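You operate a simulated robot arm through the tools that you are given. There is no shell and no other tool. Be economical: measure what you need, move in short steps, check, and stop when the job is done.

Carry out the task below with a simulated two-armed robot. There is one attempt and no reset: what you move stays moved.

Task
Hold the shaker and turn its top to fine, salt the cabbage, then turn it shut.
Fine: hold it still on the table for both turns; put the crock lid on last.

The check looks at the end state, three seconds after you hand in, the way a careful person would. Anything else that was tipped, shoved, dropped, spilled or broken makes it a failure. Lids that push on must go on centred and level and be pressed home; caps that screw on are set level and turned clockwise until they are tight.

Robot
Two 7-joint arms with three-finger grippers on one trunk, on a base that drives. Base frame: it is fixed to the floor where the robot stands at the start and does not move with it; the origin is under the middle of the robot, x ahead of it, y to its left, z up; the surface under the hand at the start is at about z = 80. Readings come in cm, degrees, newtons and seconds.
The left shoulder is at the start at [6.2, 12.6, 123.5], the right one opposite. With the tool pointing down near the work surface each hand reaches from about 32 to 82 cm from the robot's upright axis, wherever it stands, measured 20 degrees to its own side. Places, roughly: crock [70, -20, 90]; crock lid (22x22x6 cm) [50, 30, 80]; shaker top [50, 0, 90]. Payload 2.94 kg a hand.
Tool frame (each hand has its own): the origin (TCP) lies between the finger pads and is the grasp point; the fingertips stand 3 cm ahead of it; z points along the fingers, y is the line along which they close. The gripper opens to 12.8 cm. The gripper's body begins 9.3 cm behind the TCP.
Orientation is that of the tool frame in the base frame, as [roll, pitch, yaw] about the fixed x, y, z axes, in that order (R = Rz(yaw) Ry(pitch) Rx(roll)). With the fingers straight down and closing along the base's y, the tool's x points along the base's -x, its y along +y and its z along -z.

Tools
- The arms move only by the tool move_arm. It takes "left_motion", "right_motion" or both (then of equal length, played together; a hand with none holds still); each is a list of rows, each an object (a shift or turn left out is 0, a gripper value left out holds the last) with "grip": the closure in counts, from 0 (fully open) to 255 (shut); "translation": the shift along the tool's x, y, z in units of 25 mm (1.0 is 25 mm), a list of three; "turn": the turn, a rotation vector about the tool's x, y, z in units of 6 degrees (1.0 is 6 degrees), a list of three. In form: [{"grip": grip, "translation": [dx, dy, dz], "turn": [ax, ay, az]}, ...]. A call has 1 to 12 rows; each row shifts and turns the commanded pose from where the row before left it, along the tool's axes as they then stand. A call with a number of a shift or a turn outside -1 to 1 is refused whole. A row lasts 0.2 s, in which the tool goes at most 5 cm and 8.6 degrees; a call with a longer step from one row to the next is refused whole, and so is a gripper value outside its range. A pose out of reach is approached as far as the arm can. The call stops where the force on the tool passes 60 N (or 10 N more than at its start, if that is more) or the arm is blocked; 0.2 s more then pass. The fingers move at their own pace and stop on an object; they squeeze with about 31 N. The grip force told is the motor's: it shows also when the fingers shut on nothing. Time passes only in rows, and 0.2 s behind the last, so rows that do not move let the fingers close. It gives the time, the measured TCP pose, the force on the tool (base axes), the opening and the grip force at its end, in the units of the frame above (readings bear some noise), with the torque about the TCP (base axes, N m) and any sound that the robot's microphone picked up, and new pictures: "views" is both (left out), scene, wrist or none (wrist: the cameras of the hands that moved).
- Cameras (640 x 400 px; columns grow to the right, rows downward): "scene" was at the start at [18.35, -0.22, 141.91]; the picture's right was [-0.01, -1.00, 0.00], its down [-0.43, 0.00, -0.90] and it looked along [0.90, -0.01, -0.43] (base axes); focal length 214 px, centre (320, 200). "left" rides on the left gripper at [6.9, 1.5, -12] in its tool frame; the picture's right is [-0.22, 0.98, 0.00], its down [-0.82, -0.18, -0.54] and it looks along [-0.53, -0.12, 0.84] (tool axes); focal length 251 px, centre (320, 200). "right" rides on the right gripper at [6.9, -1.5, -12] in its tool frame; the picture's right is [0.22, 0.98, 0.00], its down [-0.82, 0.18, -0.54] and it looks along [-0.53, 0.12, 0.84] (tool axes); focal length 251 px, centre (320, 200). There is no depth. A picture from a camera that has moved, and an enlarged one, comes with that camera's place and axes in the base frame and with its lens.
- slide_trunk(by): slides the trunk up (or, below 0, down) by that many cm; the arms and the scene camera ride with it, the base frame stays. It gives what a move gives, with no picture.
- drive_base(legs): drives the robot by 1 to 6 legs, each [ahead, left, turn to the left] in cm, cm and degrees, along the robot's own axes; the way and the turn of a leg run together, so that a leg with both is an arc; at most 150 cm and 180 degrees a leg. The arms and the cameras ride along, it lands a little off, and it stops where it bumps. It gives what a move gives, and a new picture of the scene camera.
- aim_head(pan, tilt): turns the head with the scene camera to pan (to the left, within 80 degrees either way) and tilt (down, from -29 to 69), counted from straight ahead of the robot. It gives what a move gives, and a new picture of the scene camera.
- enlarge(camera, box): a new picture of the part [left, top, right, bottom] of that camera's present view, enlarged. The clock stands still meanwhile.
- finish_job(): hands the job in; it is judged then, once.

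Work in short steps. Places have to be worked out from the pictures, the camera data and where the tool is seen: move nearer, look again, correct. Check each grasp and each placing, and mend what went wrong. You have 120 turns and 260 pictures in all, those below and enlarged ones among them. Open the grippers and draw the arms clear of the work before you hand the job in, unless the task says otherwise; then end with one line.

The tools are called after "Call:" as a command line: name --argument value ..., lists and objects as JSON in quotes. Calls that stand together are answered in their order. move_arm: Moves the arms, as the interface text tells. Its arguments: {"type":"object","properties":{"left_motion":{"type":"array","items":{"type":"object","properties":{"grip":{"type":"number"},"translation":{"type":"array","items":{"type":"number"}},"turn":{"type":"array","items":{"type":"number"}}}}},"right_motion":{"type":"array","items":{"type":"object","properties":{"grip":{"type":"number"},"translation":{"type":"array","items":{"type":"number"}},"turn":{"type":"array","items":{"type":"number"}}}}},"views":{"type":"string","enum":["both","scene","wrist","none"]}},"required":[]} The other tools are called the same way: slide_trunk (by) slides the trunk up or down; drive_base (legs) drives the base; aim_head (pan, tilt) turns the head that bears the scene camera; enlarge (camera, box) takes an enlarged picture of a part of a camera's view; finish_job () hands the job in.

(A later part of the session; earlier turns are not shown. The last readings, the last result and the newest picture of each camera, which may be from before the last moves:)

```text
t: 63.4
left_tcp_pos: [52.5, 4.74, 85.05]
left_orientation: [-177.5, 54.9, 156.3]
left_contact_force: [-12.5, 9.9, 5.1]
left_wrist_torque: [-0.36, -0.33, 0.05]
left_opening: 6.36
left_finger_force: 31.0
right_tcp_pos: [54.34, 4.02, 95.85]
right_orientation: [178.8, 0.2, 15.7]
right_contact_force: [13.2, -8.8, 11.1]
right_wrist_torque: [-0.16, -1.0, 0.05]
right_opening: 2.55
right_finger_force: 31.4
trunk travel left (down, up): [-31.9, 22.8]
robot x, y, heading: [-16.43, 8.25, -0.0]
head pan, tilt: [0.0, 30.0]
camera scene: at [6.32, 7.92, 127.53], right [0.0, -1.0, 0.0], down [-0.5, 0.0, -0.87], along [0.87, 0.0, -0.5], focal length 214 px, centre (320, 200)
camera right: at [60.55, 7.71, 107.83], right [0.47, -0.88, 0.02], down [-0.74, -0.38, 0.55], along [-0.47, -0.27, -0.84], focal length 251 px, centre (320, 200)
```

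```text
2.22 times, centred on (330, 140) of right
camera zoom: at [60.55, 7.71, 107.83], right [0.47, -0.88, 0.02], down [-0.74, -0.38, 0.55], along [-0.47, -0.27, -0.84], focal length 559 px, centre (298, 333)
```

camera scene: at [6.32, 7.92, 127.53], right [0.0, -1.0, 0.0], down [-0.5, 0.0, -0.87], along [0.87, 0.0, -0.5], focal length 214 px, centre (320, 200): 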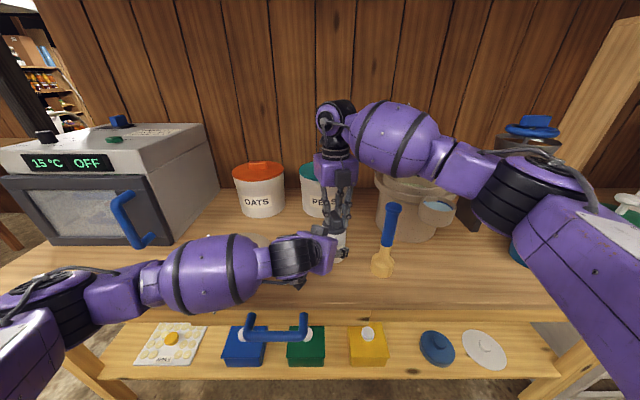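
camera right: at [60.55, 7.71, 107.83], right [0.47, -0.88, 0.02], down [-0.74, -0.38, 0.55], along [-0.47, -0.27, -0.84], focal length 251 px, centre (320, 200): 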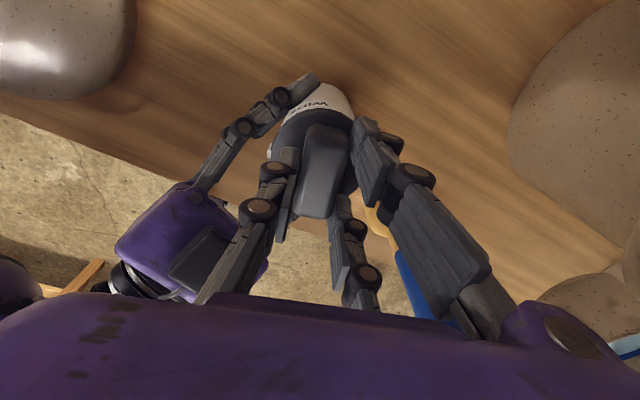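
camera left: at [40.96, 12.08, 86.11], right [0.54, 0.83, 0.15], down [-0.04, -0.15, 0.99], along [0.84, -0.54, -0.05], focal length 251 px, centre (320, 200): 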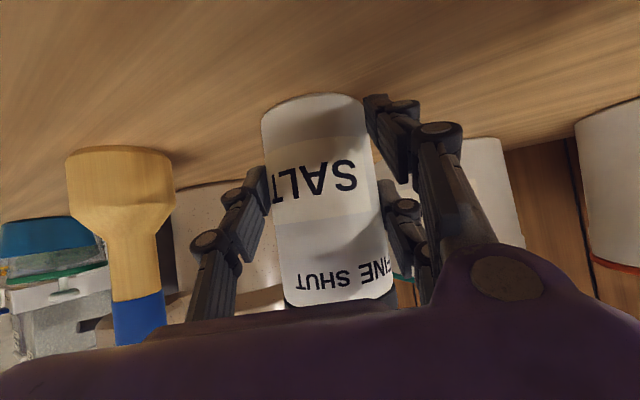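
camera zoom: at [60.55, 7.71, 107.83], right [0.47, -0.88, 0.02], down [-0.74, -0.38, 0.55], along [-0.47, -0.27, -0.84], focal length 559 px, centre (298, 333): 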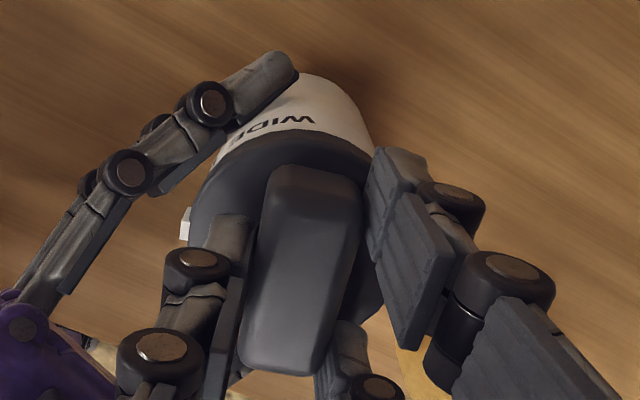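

Pointer is at azimuth ≈107°, FINE expected ≈104°. I release the knob, lift the right hand and verify.

Call:
move_arm --right_motion '[{"grip": 153}, {"grip": 153}, {"translation": [0, 0, -0.6]}, {"translation": [0, 0, -1]}, {"translation": [0, 0, -1]}, {"translation": [0, 0, -1]}, {"translation": [0, 0, -1]}, {"turn": [0, 0, -1]}, {"turn": [0, 0, -1]}, {"turn": [0, 0, -1]}, {"turn": [0, 0, -1]}, {"turn": [0, 0, -1]}]' --views "wrist"

Call:
enlarge --camera "right" --box '[260, 40, 400, 150]'

```text
t: 66.0
left_tcp_pos: [52.46, 4.67, 84.97]
left_orientation: [-177.4, 55.1, 156.4]
left_contact_force: [0.0, 1.2, 5.5]
left_wrist_torque: [0.22, 0.13, 0.0]
left_opening: 6.35
left_finger_force: 30.8
right_tcp_pos: [54.25, 4.29, 107.5]
right_orientation: [179.2, 0.8, 46.0]
right_contact_force: [-0.5, -0.8, -0.5]
right_wrist_torque: [-0.01, 0.01, 0.01]
right_opening: 5.1
right_finger_force: 0.0
trunk travel left (down, up): [-31.9, 22.8]
robot x, y, heading: [-15.42, 8.25, -0.2]
head pan, tilt: [0.0, 30.0]
camera right: at [58.04, 10.59, 119.25], right [0.85, -0.52, 0.01], down [-0.44, -0.71, 0.55], along [-0.28, -0.48, -0.83], focal length 251 px, centre (320, 200)
```

right: 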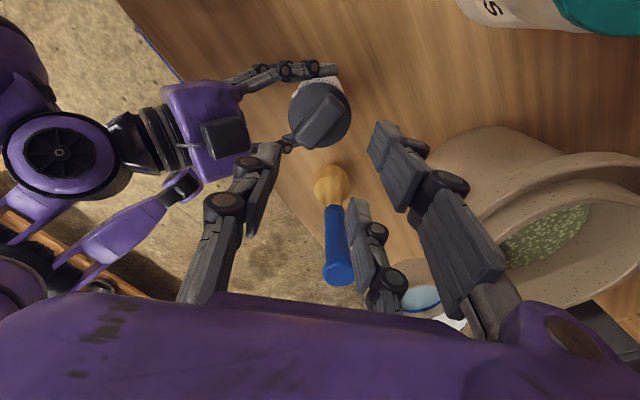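

```text
3.64 times, centred on (330, 95) of right
camera zoom: at [58.04, 10.59, 119.25], right [0.85, -0.52, 0.01], down [-0.44, -0.71, 0.55], along [-0.28, -0.48, -0.83], focal length 914 px, centre (284, 582)
```

zoom: 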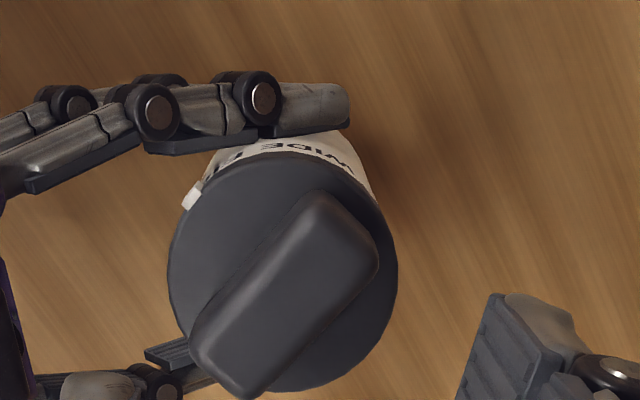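

Pointer sits centred on FINE. Now the right hand withdraws, then the left lifts the shaker straight up a bit to check the grip.

Call:
move_arm --right_motion '[{"translation": [0, 0, -1]}, {"translation": [0, 0, -1]}, {"translation": [0, 0, -1]}, {"translation": [0, 0, -1]}, {"translation": [-0.95, -0.2, 0]}, {"translation": [-0.95, -0.2, 0]}, {"translation": [-0.95, -0.2, 0]}, {"translation": [-0.95, -0.2, 0]}, {"translation": [-0.95, -0.2, 0]}, {"translation": [-0.95, -0.2, 0]}, {"translation": [-0.95, -0.2, 0]}, {"translation": [-0.95, -0.2, 0]}]' --views "none"

Call:
move_arm --left_motion '[{"translation": [-0.4, 0, -0.28]}, {"translation": [-0.6, 0, -0.42]}, {"translation": [-0.8, 0, -0.57]}, {"translation": [-0.8, 0, -0.57]}, {"translation": [-0.8, 0, -0.57]}, {"translation": [-0.8, 0, -0.57]}]' --views "both"

```text
t: 68.6
left_tcp_pos: [52.59, 4.73, 85.0]
left_orientation: [-177.4, 55.1, 156.3]
left_contact_force: [-1.7, 2.0, 6.2]
left_wrist_torque: [0.32, 0.1, 0.04]
left_opening: 6.35
left_finger_force: 31.5
right_tcp_pos: [38.16, -6.37, 117.49]
right_orientation: [179.2, 0.7, 45.9]
right_contact_force: [0.1, 0.3, 0.2]
right_wrist_torque: [0.0, 0.02, 0.0]
right_opening: 5.11
right_finger_force: 0.0
trunk travel left (down, up): [-31.9, 22.8]
robot x, y, heading: [-15.48, 8.18, -0.3]
head pan, tilt: [0.0, 30.0]
```

```text
t: 70.0
left_tcp_pos: [52.9, 5.28, 97.89]
left_orientation: [-177.3, 55.0, 156.4]
left_contact_force: [-0.2, 0.1, -2.1]
left_wrist_torque: [0.0, 0.08, 0.0]
left_opening: 6.34
left_finger_force: 31.1
right_tcp_pos: [38.16, -6.25, 117.32]
right_orientation: [179.3, 0.9, 46.0]
right_contact_force: [0.5, 0.4, 0.1]
right_wrist_torque: [-0.01, -0.04, -0.01]
right_opening: 5.13
right_finger_force: 0.2
trunk travel left (down, up): [-31.9, 22.8]
robot x, y, heading: [-15.8, 8.1, -0.2]
head pan, tilt: [0.0, 30.0]
camera scene: at [6.44, 7.89, 127.51], right [0.0, -1.0, 0.0], down [-0.5, 0.0, -0.87], along [0.87, 0.0, -0.5], focal length 214 px, centre (320, 200)
camera left: at [41.29, 12.66, 99.03], right [0.54, 0.83, 0.15], down [-0.04, -0.15, 0.99], along [0.84, -0.54, -0.05], focal length 251 px, centre (320, 200)
```

scene: 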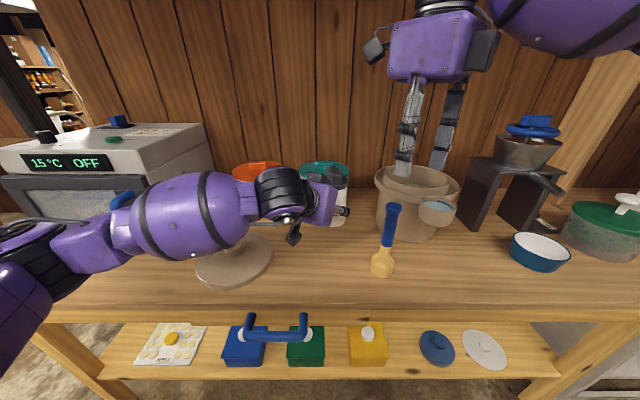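
left: 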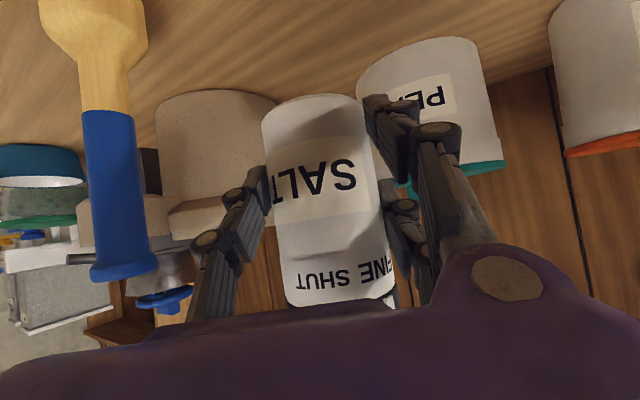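

Held securely. Raise the shaker further and park the right hand to the right, so I can drive nearer the crock.

Call:
move_arm --left_motion '[{"translation": [-0.82, 0, -0.57]}, {"translation": [-0.82, 0, -0.57]}, {"translation": [-0.82, 0, -0.57]}, {"translation": [-0.82, 0, -0.57]}, {"translation": [-0.82, 0, -0.57]}, {"translation": [-0.82, 0, -0.57]}, {"translation": [-0.82, 0, -0.57]}]' --right_motion '[{"translation": [-0.82, 0.39, -0.46]}, {"translation": [-0.82, 0.39, -0.46]}, {"translation": [-0.82, 0.39, -0.46]}, {"translation": [-0.82, 0.39, -0.46]}, {"translation": [-0.82, 0.39, -0.46]}, {"translation": [-0.82, 0.39, -0.46]}, {"translation": [-0.82, 0.39, -0.46]}]' --views "none"

Call:
drive_base --legs '[[6, -12, 0]]'

```text
t: 71.6
left_tcp_pos: [52.97, 5.28, 115.3]
left_orientation: [-177.4, 55.0, 156.2]
left_contact_force: [0.0, 0.9, -3.2]
left_wrist_torque: [0.03, 0.06, 0.0]
left_opening: 6.34
left_finger_force: 31.5
right_tcp_pos: [34.36, -20.32, 122.88]
right_orientation: [179.2, 0.7, 45.9]
right_contact_force: [-0.4, -0.4, 0.3]
right_wrist_torque: [0.02, 0.0, 0.02]
right_opening: 5.12
right_finger_force: 0.0
right hand out of reach, approached as far as the arm can: row 6, 7
trunk travel left (down, up): [-31.9, 22.8]
robot x, y, heading: [-15.51, 8.35, 0.0]
head pan, tilt: [0.0, 30.0]
```

```text
t: 73.3
left_tcp_pos: [59.23, -6.5, 115.14]
left_orientation: [-177.2, 54.9, 156.5]
left_contact_force: [-0.2, 0.1, -3.3]
left_wrist_torque: [0.03, 0.08, -0.03]
left_opening: 6.33
left_finger_force: 31.4
right_tcp_pos: [40.47, -32.12, 123.13]
right_orientation: [179.2, 0.7, 46.0]
right_contact_force: [0.3, -0.1, 0.7]
right_wrist_torque: [-0.02, 0.01, 0.0]
right_opening: 5.09
right_finger_force: 0.1
trunk travel left (down, up): [-31.9, 22.8]
robot x, y, heading: [-10.15, -3.8, -0.2]
head pan, tilt: [0.0, 30.0]
camera scene: at [12.52, -4.19, 127.5], right [0.0, -1.0, 0.0], down [-0.5, 0.0, -0.87], along [0.87, 0.0, -0.5], focal length 214 px, centre (320, 200)
```

scene: 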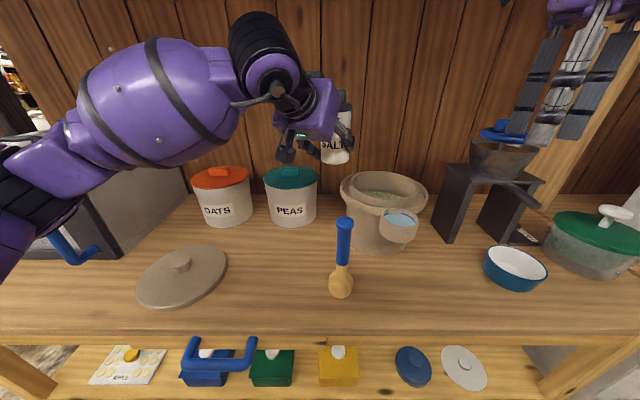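

Crock mouth centre is ≈[70, -23.7, 98]. I carry the upright shaker over it at z≈115 and begin pitching the hand toward horizontal.

Call:
move_arm --left_motion '[{"translation": [-0.554, -0.59, 0.79]}, {"translation": [-0.554, -0.59, 0.79]}, {"translation": [-0.554, -0.59, 0.79]}, {"translation": [-0.554, -0.59, 0.79]}, {"translation": [-0.554, -0.59, 0.79]}, {"translation": [-0.554, -0.59, 0.79]}, {"translation": [-0.554, -0.59, 0.79]}, {"translation": [-0.554, -0.59, 0.79]}, {"turn": [0, -1, 0]}, {"turn": [0, -1, 0]}, {"turn": [0, -1, 0]}, {"turn": [0, -1, 0]}]' --views "scene"

```text
t: 75.9
left_tcp_pos: [71.62, -25.52, 115.47]
left_orientation: [-171.9, 78.9, 162.2]
left_contact_force: [-0.4, 0.8, -2.5]
left_wrist_torque: [-0.04, 0.07, 0.0]
left_opening: 6.35
left_finger_force: 31.4
right_tcp_pos: [40.59, -32.12, 123.03]
right_orientation: [179.2, 0.7, 46.0]
right_contact_force: [0.1, -0.3, -0.9]
right_wrist_torque: [0.02, 0.03, 0.0]
right_opening: 5.09
right_finger_force: 0.0
trunk travel left (down, up): [-31.9, 22.8]
robot x, y, heading: [-10.23, -4.04, 0.2]
head pan, tilt: [0.0, 30.0]
camera scene: at [12.56, -4.16, 127.49], right [0.0, -1.0, 0.0], down [-0.5, 0.0, -0.87], along [0.87, 0.0, -0.5], focal length 214 px, centre (320, 200)
```

scene: 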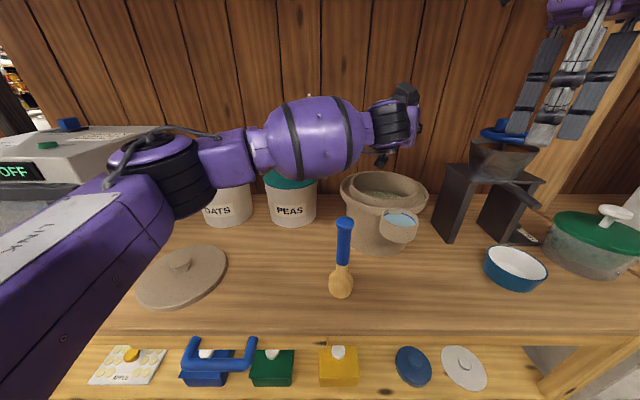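

Pitch reached easily. Now roll the hand about its own axis (negative way) — first 60°, watching reach.

Call:
move_arm --left_motion '[{"turn": [0, 0, -1]}, {"turn": [0, 0, -1]}, {"turn": [0, 0, -1]}, {"turn": [0, 0, -1]}, {"turn": [0, 0, -1]}, {"turn": [0, 0, -1]}, {"turn": [0, 0, -1]}, {"turn": [0, 0, -1]}, {"turn": [0, 0, -1]}, {"turn": [0, 0, -1]}]' --views "scene"

```text
t: 78.1
left_tcp_pos: [71.55, -25.67, 115.47]
left_orientation: [-102.6, 27.8, -121.9]
left_contact_force: [0.6, -0.1, -3.1]
left_wrist_torque: [-0.02, 0.08, 0.01]
left_opening: 6.33
left_finger_force: 31.3
right_tcp_pos: [40.39, -32.23, 123.0]
right_orientation: [179.3, 0.7, 46.0]
right_contact_force: [0.2, 0.3, -0.2]
right_wrist_torque: [-0.01, 0.02, 0.0]
right_opening: 5.12
right_finger_force: 0.2
trunk travel left (down, up): [-31.9, 22.8]
robot x, y, heading: [-9.58, -3.56, 0.0]
head pan, tilt: [0.0, 30.0]
camera scene: at [12.52, -4.2, 127.5], right [0.0, -1.0, 0.0], down [-0.5, 0.0, -0.87], along [0.87, 0.0, -0.5], focal length 214 px, centre (320, 200)
```

scene: 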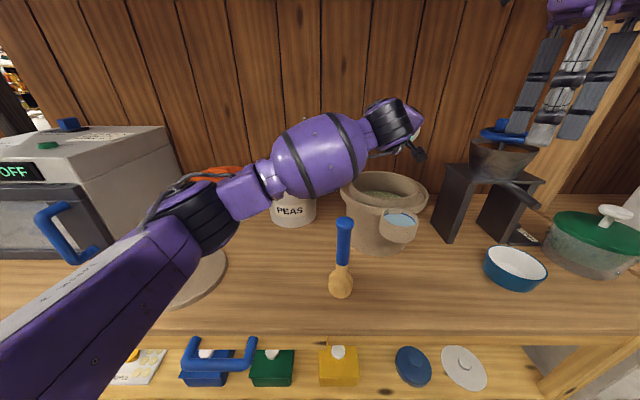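

Call:
move_arm --left_motion '[{"turn": [0, 0, -1]}, {"turn": [0, 0, -1]}, {"turn": [0, 0, -1]}, {"turn": [0, 0, -1]}, {"turn": [0, 0, -1]}, {"turn": [0, 0, -1]}, {"turn": [0, 0, -1]}, {"turn": [0, 0, -1]}, {"turn": [0, 0, -1]}, {"turn": [0, 0, -1]}]' --views "both"

```text
t: 80.3
left_tcp_pos: [71.46, -25.66, 115.55]
left_orientation: [-103.0, -31.0, -109.2]
left_contact_force: [0.2, -0.7, -3.8]
left_wrist_torque: [-0.04, 0.05, 0.04]
left_opening: 6.36
left_finger_force: 30.5
right_tcp_pos: [40.47, -32.13, 123.02]
right_orientation: [179.2, 0.7, 46.0]
right_contact_force: [0.2, 0.0, 0.1]
right_wrist_torque: [-0.01, 0.01, 0.0]
right_opening: 5.14
right_finger_force: 0.0
trunk travel left (down, up): [-31.9, 22.8]
robot x, y, heading: [-9.75, -4.25, -0.0]
head pan, tilt: [0.0, 30.0]
camera scene: at [12.52, -4.19, 127.5], right [0.0, -1.0, 0.0], down [-0.5, 0.0, -0.87], along [0.87, 0.0, -0.5], focal length 214 px, centre (320, 200)
camera left: at [58.52, -26.67, 120.05], right [-0.31, -0.22, -0.93], down [-0.18, 0.97, -0.17], along [0.93, 0.11, -0.34], focal length 251 px, centre (320, 200)
```

scene: 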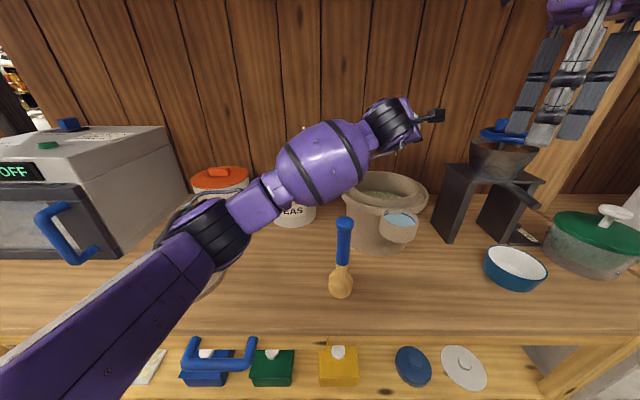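
left: 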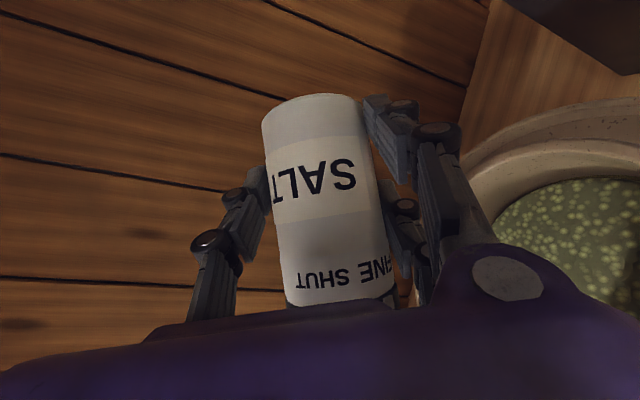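

Still fine; the shaker is on its side over the crock. Roll the last 60° to invert it.

Call:
move_arm --left_motion '[{"turn": [0, 0, -1]}, {"turn": [0, 0, -1]}, {"turn": [0, 0, -1]}, {"turn": [0, 0, -1]}, {"turn": [0, 0, -1]}, {"turn": [0, 0, -1]}, {"turn": [0, 0, -1]}, {"turn": [0, 0, -1]}, {"turn": [0, 0, -1]}]' --views "both"

```text
t: 82.3
left_tcp_pos: [71.56, -25.71, 115.35]
left_orientation: [-159.0, -78.1, -47.4]
left_contact_force: [0.2, 0.2, -2.8]
left_wrist_torque: [-0.01, 0.05, 0.01]
left_opening: 6.32
left_finger_force: 31.1
right_tcp_pos: [40.57, -32.25, 122.98]
right_orientation: [179.2, 0.7, 46.0]
right_contact_force: [0.2, -0.2, -0.5]
right_wrist_torque: [0.04, -0.01, -0.02]
right_opening: 5.12
right_finger_force: 0.0
trunk travel left (down, up): [-31.9, 22.8]
robot x, y, heading: [-9.56, -3.77, 0.1]
head pan, tilt: [0.0, 30.0]
camera scene: at [12.52, -4.19, 127.5], right [0.0, -1.0, 0.0], down [-0.5, 0.0, -0.87], along [0.87, 0.0, -0.5], focal length 214 px, centre (320, 200)
camera left: at [61.32, -22.83, 124.35], right [-0.47, -0.84, -0.28], down [-0.51, 0.52, -0.69], along [0.72, -0.18, -0.67], focal length 251 px, centre (320, 200)
```

scene: 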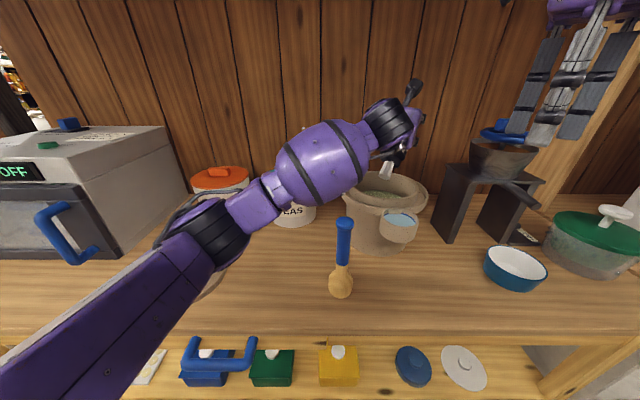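
left: 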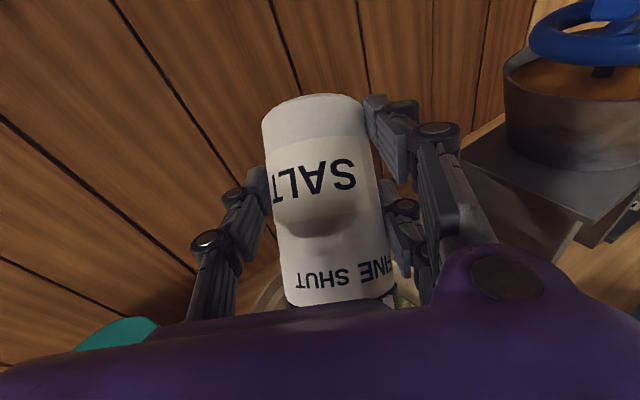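

The shaker is ~45° nose-down over the crock centre. I finish the roll and pitch the fingers up 18° for a steeper inversion.

Call:
move_arm --left_motion '[{"turn": [0, 0, -1]}, {"turn": [0, 1, 0]}, {"turn": [0, 1, 0]}, {"turn": [0, 1, 0]}, {"turn": [0, 1, 0]}]' --views "both"

Call:
enlarge --camera "scene" --box '[330, 70, 460, 260]'

```text
t: 83.5
left_tcp_pos: [70.38, -27.57, 115.62]
left_orientation: [169.9, -83.7, -16.9]
left_contact_force: [0.5, 0.3, -3.2]
left_wrist_torque: [-0.01, 0.01, 0.0]
left_opening: 6.34
left_finger_force: 31.3
left hand out of reach, approached as far as the arm can: row 2, 3, 4, 5
right_tcp_pos: [40.35, -32.12, 122.95]
right_orientation: [179.2, 0.7, 46.0]
right_contact_force: [0.1, 0.0, 0.3]
right_wrist_torque: [-0.01, 0.01, -0.03]
right_opening: 5.12
right_finger_force: 0.3
trunk travel left (down, up): [-31.9, 22.8]
robot x, y, heading: [-9.75, -4.2, -0.3]
head pan, tilt: [0.0, 30.0]
camera scene: at [12.51, -4.2, 127.5], right [0.0, -1.0, 0.0], down [-0.5, 0.0, -0.87], along [0.87, 0.0, -0.5], focal length 214 px, centre (320, 200)
camera left: at [59.93, -23.64, 123.76], right [-0.47, -0.86, -0.19], down [-0.49, 0.43, -0.76], along [0.74, -0.26, -0.62], focal length 251 px, centre (320, 200)
```

scene: 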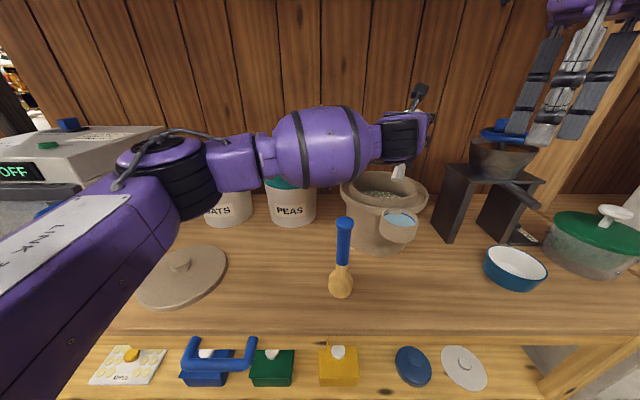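
left: 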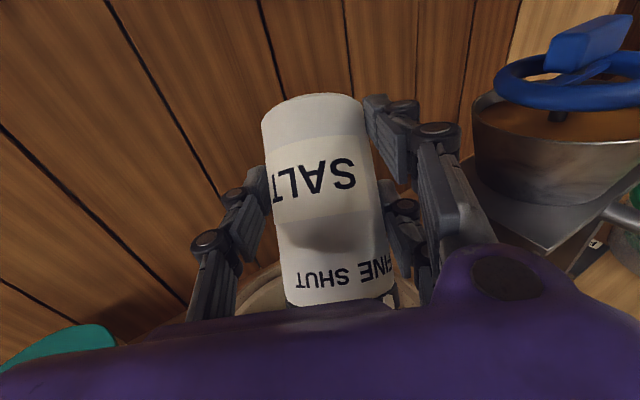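

```text
2.11 times, centred on (395, 165) of scene
camera zoom: at [12.51, -4.2, 127.5], right [0.0, -1.0, 0.0], down [-0.5, 0.0, -0.87], along [0.87, 0.0, -0.5], focal length 452 px, centre (162, 274)
```

zoom: 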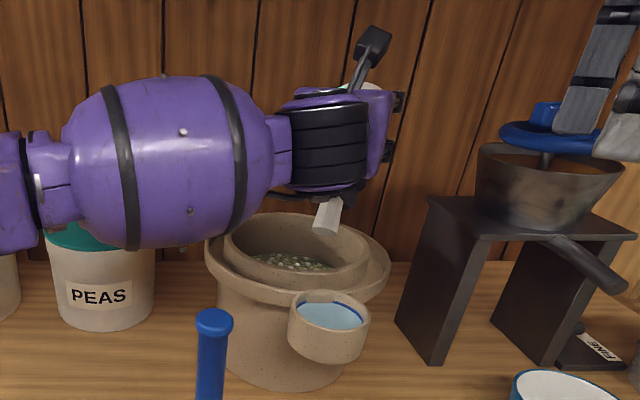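

Salt appears to be streaming into the crock already. I take a closer look at the cabbage.

Call:
enlarge --camera "scene" --box '[340, 150, 430, 215]'

```text
6.15 times, centred on (385, 182) of scene
camera zoom: at [12.51, -4.2, 127.5], right [0.0, -1.0, 0.0], down [-0.5, 0.0, -0.87], along [0.87, 0.0, -0.5], focal length 1320 px, centre (-80, 308)
```

zoom: 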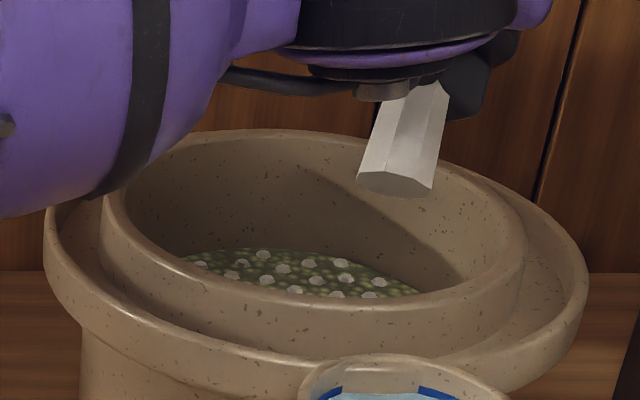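

Salt grains show on the cabbage. I give a short shake here to be sure of a proper dose, then check.

Call:
move_arm --left_motion '[{"translation": [0.5, 0, 0]}, {"translation": [-0.5, 0, 0]}, {"translation": [0.5, 0, 0]}, {"translation": [-0.5, 0, 0]}]' --views "none"

Call:
enlarge --camera "scene" --box '[340, 150, 430, 215]'

```text
t: 84.5
left_tcp_pos: [70.6, -27.56, 115.59]
left_orientation: [169.4, -83.5, -16.3]
left_contact_force: [0.8, -0.4, -3.7]
left_wrist_torque: [0.03, 0.01, -0.01]
left_opening: 6.32
left_finger_force: 30.7
right_tcp_pos: [40.55, -32.13, 122.97]
right_orientation: [179.2, 0.8, 46.0]
right_contact_force: [1.0, 0.5, 0.5]
right_wrist_torque: [0.02, -0.02, 0.0]
right_opening: 5.13
right_finger_force: 0.1
trunk travel left (down, up): [-31.9, 22.8]
robot x, y, heading: [-9.66, -4.26, 0.1]
head pan, tilt: [0.0, 30.0]
```

```text
6.15 times, centred on (385, 182) of scene
camera zoom: at [12.56, -4.19, 127.49], right [0.0, -1.0, 0.0], down [-0.5, 0.0, -0.87], along [0.87, 0.0, -0.5], focal length 1320 px, centre (-80, 308)
```

zoom: 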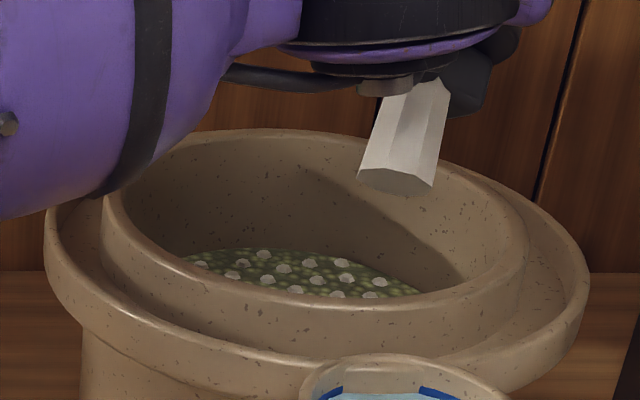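

The dose shows as done. I roll the shaker back upright while still over the crock.

Call:
move_arm --left_motion '[{"turn": [0, 0, 1]}, {"turn": [0, 0, 1]}, {"turn": [0, 0, 1]}, {"turn": [0, 0, 1]}, {"turn": [0, 0, 1]}, {"turn": [0, 0, 1]}, {"turn": [0, 0, 1]}, {"turn": [0, 0, 1]}, {"turn": [0, 0, 1]}, {"turn": [0, 0, 1]}, {"turn": [0, 0, 1]}, {"turn": [0, 0, 1]}]' --views "none"

Call:
move_arm --left_motion '[{"turn": [0, 0, 1]}, {"turn": [0, 0, 1]}, {"turn": [0, 0, 1]}, {"turn": [0, 0, 1]}, {"turn": [0, 0, 1]}, {"turn": [0, 0, 1]}, {"turn": [0, 0, 1]}, {"turn": [0, 0, 1]}, {"turn": [0, 0, 1]}, {"turn": [0, 0, 1]}, {"turn": [0, 0, 1]}, {"turn": [0, 0, 1]}]' --views "scene"

```text
t: 87.1
left_tcp_pos: [70.3, -27.54, 115.58]
left_orientation: [-96.7, -18.9, -115.0]
left_contact_force: [0.7, 0.3, -2.5]
left_wrist_torque: [-0.02, 0.01, 0.03]
left_opening: 6.35
left_finger_force: 31.1
right_tcp_pos: [40.56, -32.25, 123.1]
right_orientation: [179.3, 0.7, 46.0]
right_contact_force: [-0.2, 0.0, 0.5]
right_wrist_torque: [-0.01, 0.01, 0.03]
right_opening: 5.12
right_finger_force: 0.1
trunk travel left (down, up): [-31.9, 22.8]
robot x, y, heading: [-9.82, -3.86, 0.3]
head pan, tilt: [0.0, 30.0]
```

```text
t: 89.7
left_tcp_pos: [70.21, -27.54, 115.58]
left_orientation: [-100.5, 52.5, -125.5]
left_contact_force: [0.4, 0.2, -3.2]
left_wrist_torque: [-0.05, 0.04, -0.01]
left_opening: 6.35
left_finger_force: 30.9
right_tcp_pos: [40.46, -32.15, 123.11]
right_orientation: [179.2, 0.7, 45.9]
right_contact_force: [-0.3, 0.3, 0.1]
right_wrist_torque: [0.0, 0.0, -0.02]
right_opening: 5.13
right_finger_force: 0.1
trunk travel left (down, up): [-31.9, 22.8]
robot x, y, heading: [-9.54, -3.83, 0.1]
head pan, tilt: [0.0, 30.0]
camera scene: at [12.52, -4.19, 127.5], right [0.0, -1.0, 0.0], down [-0.5, 0.0, -0.87], along [0.87, 0.0, -0.5], focal length 214 px, centre (320, 200)
```

scene: 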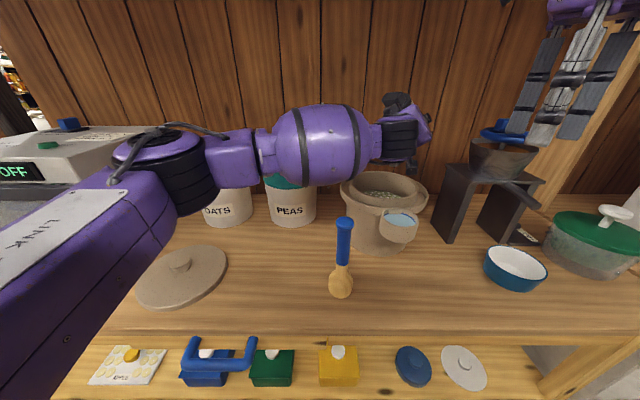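

Call:
move_arm --left_motion '[{"turn": [0, 0, 1]}, {"turn": [0, 0, 1]}, {"turn": [0, 0, 1]}, {"turn": [0, 0, 1]}, {"turn": [0, 0, 1]}, {"turn": [0, 0, 1]}, {"turn": [0, 0, 0.2]}, {"turn": [0, 0.95, 0]}, {"turn": [0, 0.95, 0]}, {"turn": [0, 0.95, 0]}, {"turn": [0, 0.95, 0]}, {"turn": [0, 0.95, 0]}]' --views "scene"

```text
t: 92.3
left_tcp_pos: [70.41, -27.53, 115.61]
left_orientation: [179.9, 55.0, 152.7]
left_contact_force: [-0.5, -1.1, -2.5]
left_wrist_torque: [0.03, 0.06, 0.0]
left_opening: 6.32
left_finger_force: 30.6
right_tcp_pos: [40.52, -32.23, 123.11]
right_orientation: [179.3, 0.7, 46.0]
right_contact_force: [0.4, 0.0, 0.5]
right_wrist_torque: [-0.02, -0.05, -0.02]
right_opening: 5.11
right_finger_force: 0.1
trunk travel left (down, up): [-31.9, 22.8]
robot x, y, heading: [-10.06, -4.14, 0.0]
head pan, tilt: [0.0, 30.0]
camera scene: at [12.51, -4.23, 127.5], right [0.0, -1.0, 0.0], down [-0.5, 0.0, -0.87], along [0.87, 0.0, -0.5], focal length 214 px, centre (320, 200)
```

scene: 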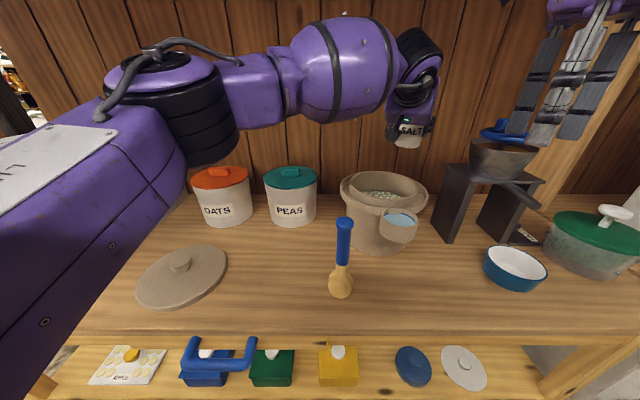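

Shaker is upright again. I retract it the way it came, with a small roll correction, then drive back to the turning stance.

Call:
move_arm --left_motion '[{"translation": [0.56, 0.675, -0.8]}, {"translation": [0.56, 0.675, -0.8]}, {"translation": [0.56, 0.675, -0.8]}, {"translation": [0.56, 0.675, -0.8]}, {"translation": [0.56, 0.675, -0.8]}, {"translation": [0.56, 0.675, -0.8]}, {"translation": [0.56, 0.675, -0.8]}, {"translation": [0.56, 0.675, -0.8]}, {"turn": [0.45, 0, 0]}]' --views "none"

Call:
drive_base --legs '[[-6, 12, 0]]'

```text
t: 94.3
left_tcp_pos: [59.11, -6.44, 115.56]
left_orientation: [-177.4, 55.1, 152.9]
left_contact_force: [0.2, 0.5, -2.5]
left_wrist_torque: [0.0, 0.09, -0.03]
left_opening: 6.34
left_finger_force: 31.4
right_tcp_pos: [40.51, -32.22, 122.95]
right_orientation: [179.2, 0.6, 46.0]
right_contact_force: [-0.4, -0.4, -0.5]
right_wrist_torque: [0.02, 0.01, 0.04]
right_opening: 5.13
right_finger_force: 0.0
trunk travel left (down, up): [-31.9, 22.8]
robot x, y, heading: [-9.62, -4.07, -0.1]
head pan, tilt: [0.0, 30.0]
```

```text
t: 96.0
left_tcp_pos: [53.06, 5.57, 115.68]
left_orientation: [-177.4, 55.1, 153.1]
left_contact_force: [-0.6, 0.1, -2.6]
left_wrist_torque: [-0.01, 0.04, -0.02]
left_opening: 6.31
left_finger_force: 31.1
right_tcp_pos: [34.52, -20.17, 122.99]
right_orientation: [179.2, 0.7, 46.2]
right_contact_force: [-0.7, -0.4, 0.5]
right_wrist_torque: [0.0, 0.01, -0.01]
right_opening: 5.14
right_finger_force: 0.0
trunk travel left (down, up): [-31.9, 22.8]
robot x, y, heading: [-16.06, 8.0, 0.0]
head pan, tilt: [0.0, 30.0]
camera scene: at [6.49, 7.81, 127.5], right [0.0, -1.0, 0.0], down [-0.5, 0.0, -0.87], along [0.87, 0.0, -0.5], focal length 214 px, centre (320, 200)
```

scene: 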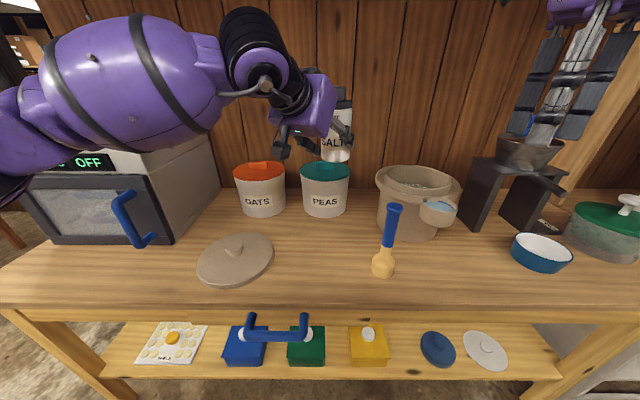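

Lower the shaker vertically toward its spot; last centimetres gently.

Call:
move_arm --left_motion '[{"translation": [0.82, 0, 0.572]}, {"translation": [0.82, 0, 0.572]}, {"translation": [0.82, 0, 0.572]}, {"translation": [0.82, 0, 0.572]}, {"translation": [0.82, 0, 0.572]}, {"translation": [0.82, 0, 0.572]}, {"translation": [0.82, 0, 0.572]}, {"translation": [0.82, 0, 0.572]}, {"translation": [0.82, 0, 0.572]}, {"translation": [0.82, 0, 0.572]}, {"translation": [0.82, 0, 0.572]}]' --views "none"

```text
t: 98.4
left_tcp_pos: [52.67, 5.09, 88.17]
left_orientation: [-177.4, 55.2, 153.0]
left_contact_force: [-0.1, 0.4, -2.5]
left_wrist_torque: [0.01, 0.08, 0.03]
left_opening: 6.33
left_finger_force: 31.1
right_tcp_pos: [34.68, -20.07, 123.0]
right_orientation: [179.2, 0.6, 46.2]
right_contact_force: [0.0, 0.0, 0.2]
right_wrist_torque: [0.03, -0.02, 0.0]
right_opening: 5.11
right_finger_force: 0.1
trunk travel left (down, up): [-31.9, 22.8]
robot x, y, heading: [-15.49, 8.0, -0.2]
head pan, tilt: [0.0, 30.0]
```

Call:
move_arm --left_motion '[{"translation": [0.4, 0, 0.28]}, {"translation": [0.3, 0, 0.21]}, {"translation": [0.2, 0, 0.14]}, {"translation": [0.1, 0, 0.07]}]' --views "wrist"

```text
t: 99.4
left_tcp_pos: [52.61, 4.98, 85.12]
left_orientation: [-177.5, 55.2, 153.1]
left_contact_force: [0.4, 0.7, -3.1]
left_wrist_torque: [0.02, 0.06, -0.02]
left_opening: 6.34
left_finger_force: 31.0
right_tcp_pos: [34.66, -20.13, 122.97]
right_orientation: [179.2, 0.7, 46.1]
right_contact_force: [0.5, -0.9, -0.3]
right_wrist_torque: [0.02, -0.02, 0.0]
right_opening: 5.15
right_finger_force: 0.0
trunk travel left (down, up): [-31.9, 22.8]
robot x, y, heading: [-16.08, 7.44, -0.1]
head pan, tilt: [0.0, 30.0]
camera left: at [41.49, 13.1, 86.22], right [0.58, 0.8, 0.15], down [-0.05, -0.15, 0.99], along [0.81, -0.58, -0.04], focal length 251 px, centre (320, 200)
```

left: 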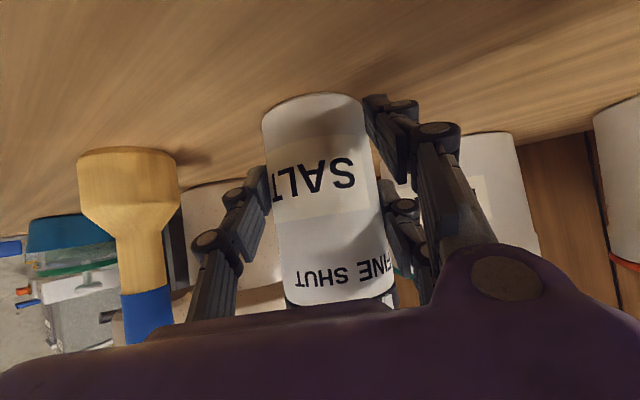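

Almost down (still carrying its weight). Lower a couple of mm until it touches.

Call:
move_arm --left_motion '[{"translation": [0.06, 0, 0.04]}, {"translation": [0.06, 0, 0.04]}]' --views "none"

```text
t: 100.0
left_tcp_pos: [52.66, 5.01, 85.13]
left_orientation: [-177.5, 55.5, 153.0]
left_contact_force: [-3.5, 3.0, 10.3]
left_wrist_torque: [0.34, 0.34, -0.01]
left_opening: 6.32
left_finger_force: 31.5
right_tcp_pos: [34.4, -20.14, 123.14]
right_orientation: [179.1, 0.5, 46.3]
right_contact_force: [0.2, -0.1, 0.3]
right_wrist_torque: [0.03, -0.01, 0.01]
right_opening: 5.13
right_finger_force: 0.0
trunk travel left (down, up): [-31.9, 22.8]
robot x, y, heading: [-15.95, 7.94, -0.1]
head pan, tilt: [0.0, 30.0]
```

The shaker stands on the table, still held. Right hand returns above the knob.

Call:
move_arm --right_motion '[{"translation": [0.98, -0.08, 0]}, {"translation": [0.98, -0.08, 0]}, {"translation": [0.98, -0.08, 0]}, {"translation": [0.98, -0.08, 0]}, {"translation": [0.98, -0.08, 0]}, {"translation": [0.98, -0.08, 0]}, {"translation": [0.98, -0.08, 0]}, {"translation": [0.98, -0.08, 0]}, {"translation": [0.98, -0.08, 0]}, {"translation": [0.98, -0.08, 0]}, {"translation": [0.98, -0.08, 0]}, {"translation": [0.98, -0.08, 0]}]' --views "none"

Call:
move_arm --right_motion '[{"translation": [0.8, -0.07, 0.4]}, {"turn": [0, 0, 1], "translation": [0, 0, 0.5]}, {"turn": [0, 0, 1], "translation": [0, 0, 1]}, {"turn": [0, 0, 1], "translation": [0, 0, 1]}, {"turn": [0, 0, 1], "translation": [0, 0, 1]}, {"turn": [0, 0, 1], "translation": [0, 0, 1]}, {"turn": [0, 0, 0.6], "translation": [0, 0, 1]}]' --views "wrist"

Call:
enlarge --camera "right" --box '[250, 40, 410, 170]'

```text
t: 102.6
left_tcp_pos: [52.72, 5.0, 85.0]
left_orientation: [-177.2, 55.3, 153.1]
left_contact_force: [5.5, -2.8, 20.9]
left_wrist_torque: [0.13, -0.09, -0.12]
left_opening: 6.33
left_finger_force: 30.5
right_tcp_pos: [53.11, 2.86, 122.61]
right_orientation: [179.2, 0.6, 46.2]
right_contact_force: [-0.6, -1.1, -0.1]
right_wrist_torque: [-0.03, 0.02, -0.01]
right_opening: 5.13
right_finger_force: 0.1
trunk travel left (down, up): [-31.9, 22.8]
robot x, y, heading: [-16.21, 7.89, 0.2]
head pan, tilt: [0.0, 30.0]
```

```text
t: 104.2
left_tcp_pos: [52.65, 5.05, 84.95]
left_orientation: [-177.4, 55.3, 153.0]
left_contact_force: [5.1, -4.0, 17.9]
left_wrist_torque: [0.05, -0.15, -0.06]
left_opening: 6.33
left_finger_force: 31.0
right_tcp_pos: [54.35, 4.03, 108.0]
right_orientation: [179.0, 0.1, 12.5]
right_contact_force: [0.0, -0.4, -0.3]
right_wrist_torque: [-0.05, 0.02, 0.05]
right_opening: 5.12
right_finger_force: 0.1
trunk travel left (down, up): [-31.9, 22.8]
robot x, y, heading: [-15.58, 7.69, 0.1]
head pan, tilt: [0.0, 30.0]
camera right: at [60.8, 7.38, 119.97], right [0.42, -0.91, 0.02], down [-0.76, -0.35, 0.54], along [-0.49, -0.24, -0.84], focal length 251 px, centre (320, 200)
```

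right: 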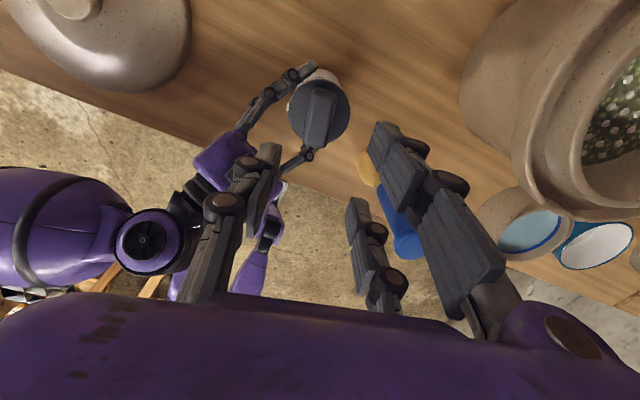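

```text
3.08 times, centred on (330, 105) of right
camera zoom: at [60.8, 7.38, 119.97], right [0.42, -0.91, 0.02], down [-0.76, -0.35, 0.54], along [-0.49, -0.24, -0.84], focal length 774 px, centre (289, 492)
```

zoom: 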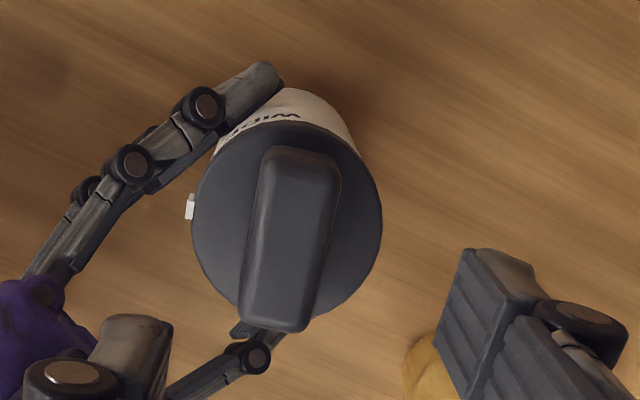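

Knob now measured at [54.7, 4.25], azimuth ≈15.5°. Align and descend around it.

Call:
move_arm --right_motion '[{"translation": [0.12, -0.05, 0.8], "turn": [0, 0, -0.5]}, {"translation": [0, 0, 1]}, {"translation": [0, 0, 1]}, {"translation": [0, 0, 1]}, {"translation": [0, 0, 0.8]}, {"translation": [0, 0, 0.25]}]' --views "wrist"

Call:
enlarge --camera "scene" --box '[280, 165, 390, 265]'

```text
t: 105.6
left_tcp_pos: [52.62, 5.01, 84.88]
left_orientation: [-177.5, 55.2, 153.0]
left_contact_force: [3.7, -1.8, 17.3]
left_wrist_torque: [0.17, 0.02, 0.0]
left_opening: 6.31
left_finger_force: 31.4
right_tcp_pos: [54.65, 3.94, 95.92]
right_orientation: [178.9, 0.2, 15.6]
right_contact_force: [-0.7, 0.3, 0.4]
right_wrist_torque: [0.01, -0.01, 0.0]
right_opening: 5.1
right_finger_force: 0.0
trunk travel left (down, up): [-31.9, 22.8]
robot x, y, heading: [-16.08, 7.96, 0.5]
head pan, tilt: [0.0, 30.0]
camera right: at [60.91, 7.58, 107.89], right [0.47, -0.88, 0.02], down [-0.74, -0.39, 0.55], along [-0.47, -0.27, -0.84], focal length 251 px, centre (320, 200)
```

right: 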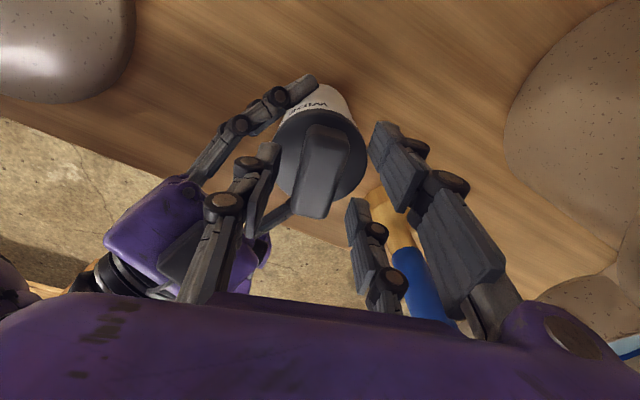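

```text
4.00 times, centred on (335, 215) of scene
camera zoom: at [6.32, 7.79, 127.53], right [0.0, -1.0, 0.0], down [-0.5, 0.0, -0.87], along [0.87, 0.0, -0.5], focal length 858 px, centre (260, 140)
```

zoom: 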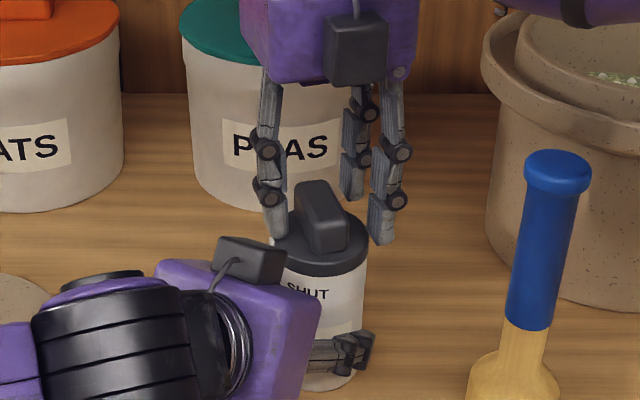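

Well placed. Close on the wing.

Call:
move_arm --right_motion '[{"translation": [0, -0.06, 0]}, {"grip": 200}, {"grip": 255}, {"grip": 255}, {"grip": 255}]' --views "none"

Call:
move_arm --right_motion '[{"turn": [0, 0, -1]}, {"turn": [0, 0, -1]}, {"turn": [0, 0, -1]}, {"turn": [0, 0, -1]}, {"turn": [0, 0, -1]}]' --views "none"

Call:
enlarge --camera "scene" --box '[300, 205, 370, 265]'

```text
t: 106.8
left_tcp_pos: [52.69, 5.04, 84.96]
left_orientation: [-177.5, 55.2, 153.0]
left_contact_force: [-2.7, 3.2, 18.3]
left_wrist_torque: [-0.21, -0.43, 0.02]
left_opening: 6.32
left_finger_force: 31.0
right_tcp_pos: [54.62, 4.07, 95.76]
right_orientation: [178.9, 0.2, 15.6]
right_contact_force: [5.1, -4.4, 0.1]
right_wrist_torque: [-0.16, -0.1, 0.03]
right_opening: 2.56
right_finger_force: 31.7
trunk travel left (down, up): [-31.9, 22.8]
robot x, y, heading: [-15.78, 8.18, 0.4]
head pan, tilt: [0.0, 30.0]
```

```text
t: 108.0
left_tcp_pos: [52.61, 5.03, 84.95]
left_orientation: [-177.6, 55.2, 152.9]
left_contact_force: [-1.1, 6.3, 14.8]
left_wrist_torque: [-0.28, -0.51, 0.13]
left_opening: 6.34
left_finger_force: 31.7
right_tcp_pos: [54.62, 4.17, 95.74]
right_orientation: [179.1, 0.5, 45.7]
right_contact_force: [2.6, -10.5, 1.4]
right_wrist_torque: [-0.53, 0.11, 0.03]
right_opening: 2.55
right_finger_force: 31.2
trunk travel left (down, up): [-31.9, 22.8]
robot x, y, heading: [-15.94, 8.25, 0.1]
head pan, tilt: [0.0, 30.0]
```

```text
6.67 times, centred on (335, 235) of scene
camera zoom: at [6.31, 7.77, 127.53], right [0.0, -1.0, 0.0], down [-0.5, 0.0, -0.87], along [0.87, 0.0, -0.5], focal length 1430 px, centre (220, -33)
```

zoom: 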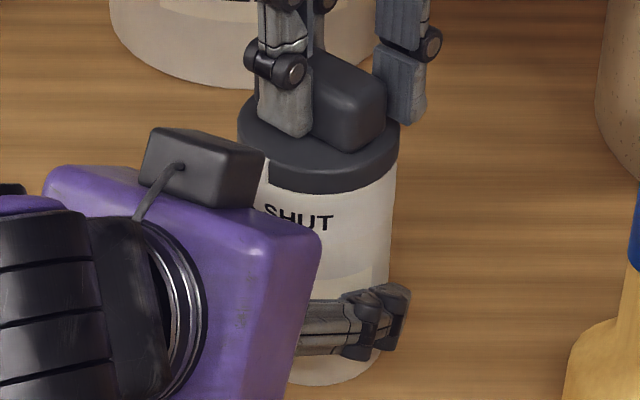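

Turning well, body still. Another 30° to SHUT.

Call:
move_arm --right_motion '[{"turn": [0, 0, -1]}, {"turn": [0, 0, -1]}, {"turn": [0, 0, -1]}, {"turn": [0, 0, -1]}, {"turn": [0, 0, -1]}]' --views "none"

Call:
enlarge --camera "scene" --box '[300, 205, 370, 265]'

```text
t: 109.2
left_tcp_pos: [52.72, 4.93, 84.88]
left_orientation: [-177.4, 55.1, 153.1]
left_contact_force: [-0.7, 6.1, 11.7]
left_wrist_torque: [-0.19, -0.37, 0.98]
left_opening: 6.33
left_finger_force: 30.3
right_tcp_pos: [54.67, 4.25, 95.96]
right_orientation: [179.5, 1.0, 75.7]
right_contact_force: [4.0, -5.3, 3.3]
right_wrist_torque: [0.11, -0.29, -1.05]
right_opening: 2.52
right_finger_force: 30.8
trunk travel left (down, up): [-31.9, 22.8]
robot x, y, heading: [-15.51, 7.94, 0.2]
head pan, tilt: [0.0, 30.0]
```

```text
6.67 times, centred on (335, 235) of scene
camera zoom: at [6.36, 7.84, 127.53], right [0.0, -1.0, 0.0], down [-0.5, 0.0, -0.87], along [0.87, 0.0, -0.5], focal length 1430 px, centre (220, -33)
```

zoom: 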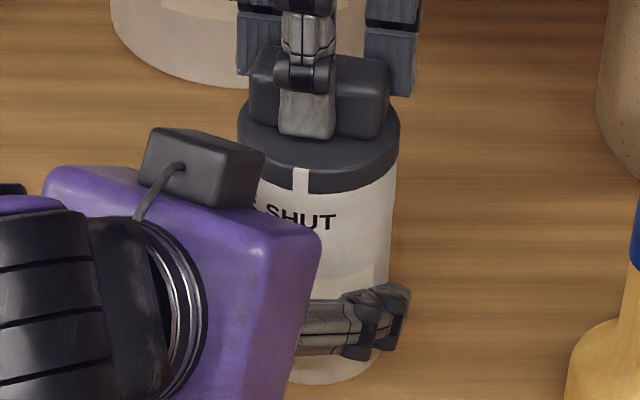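

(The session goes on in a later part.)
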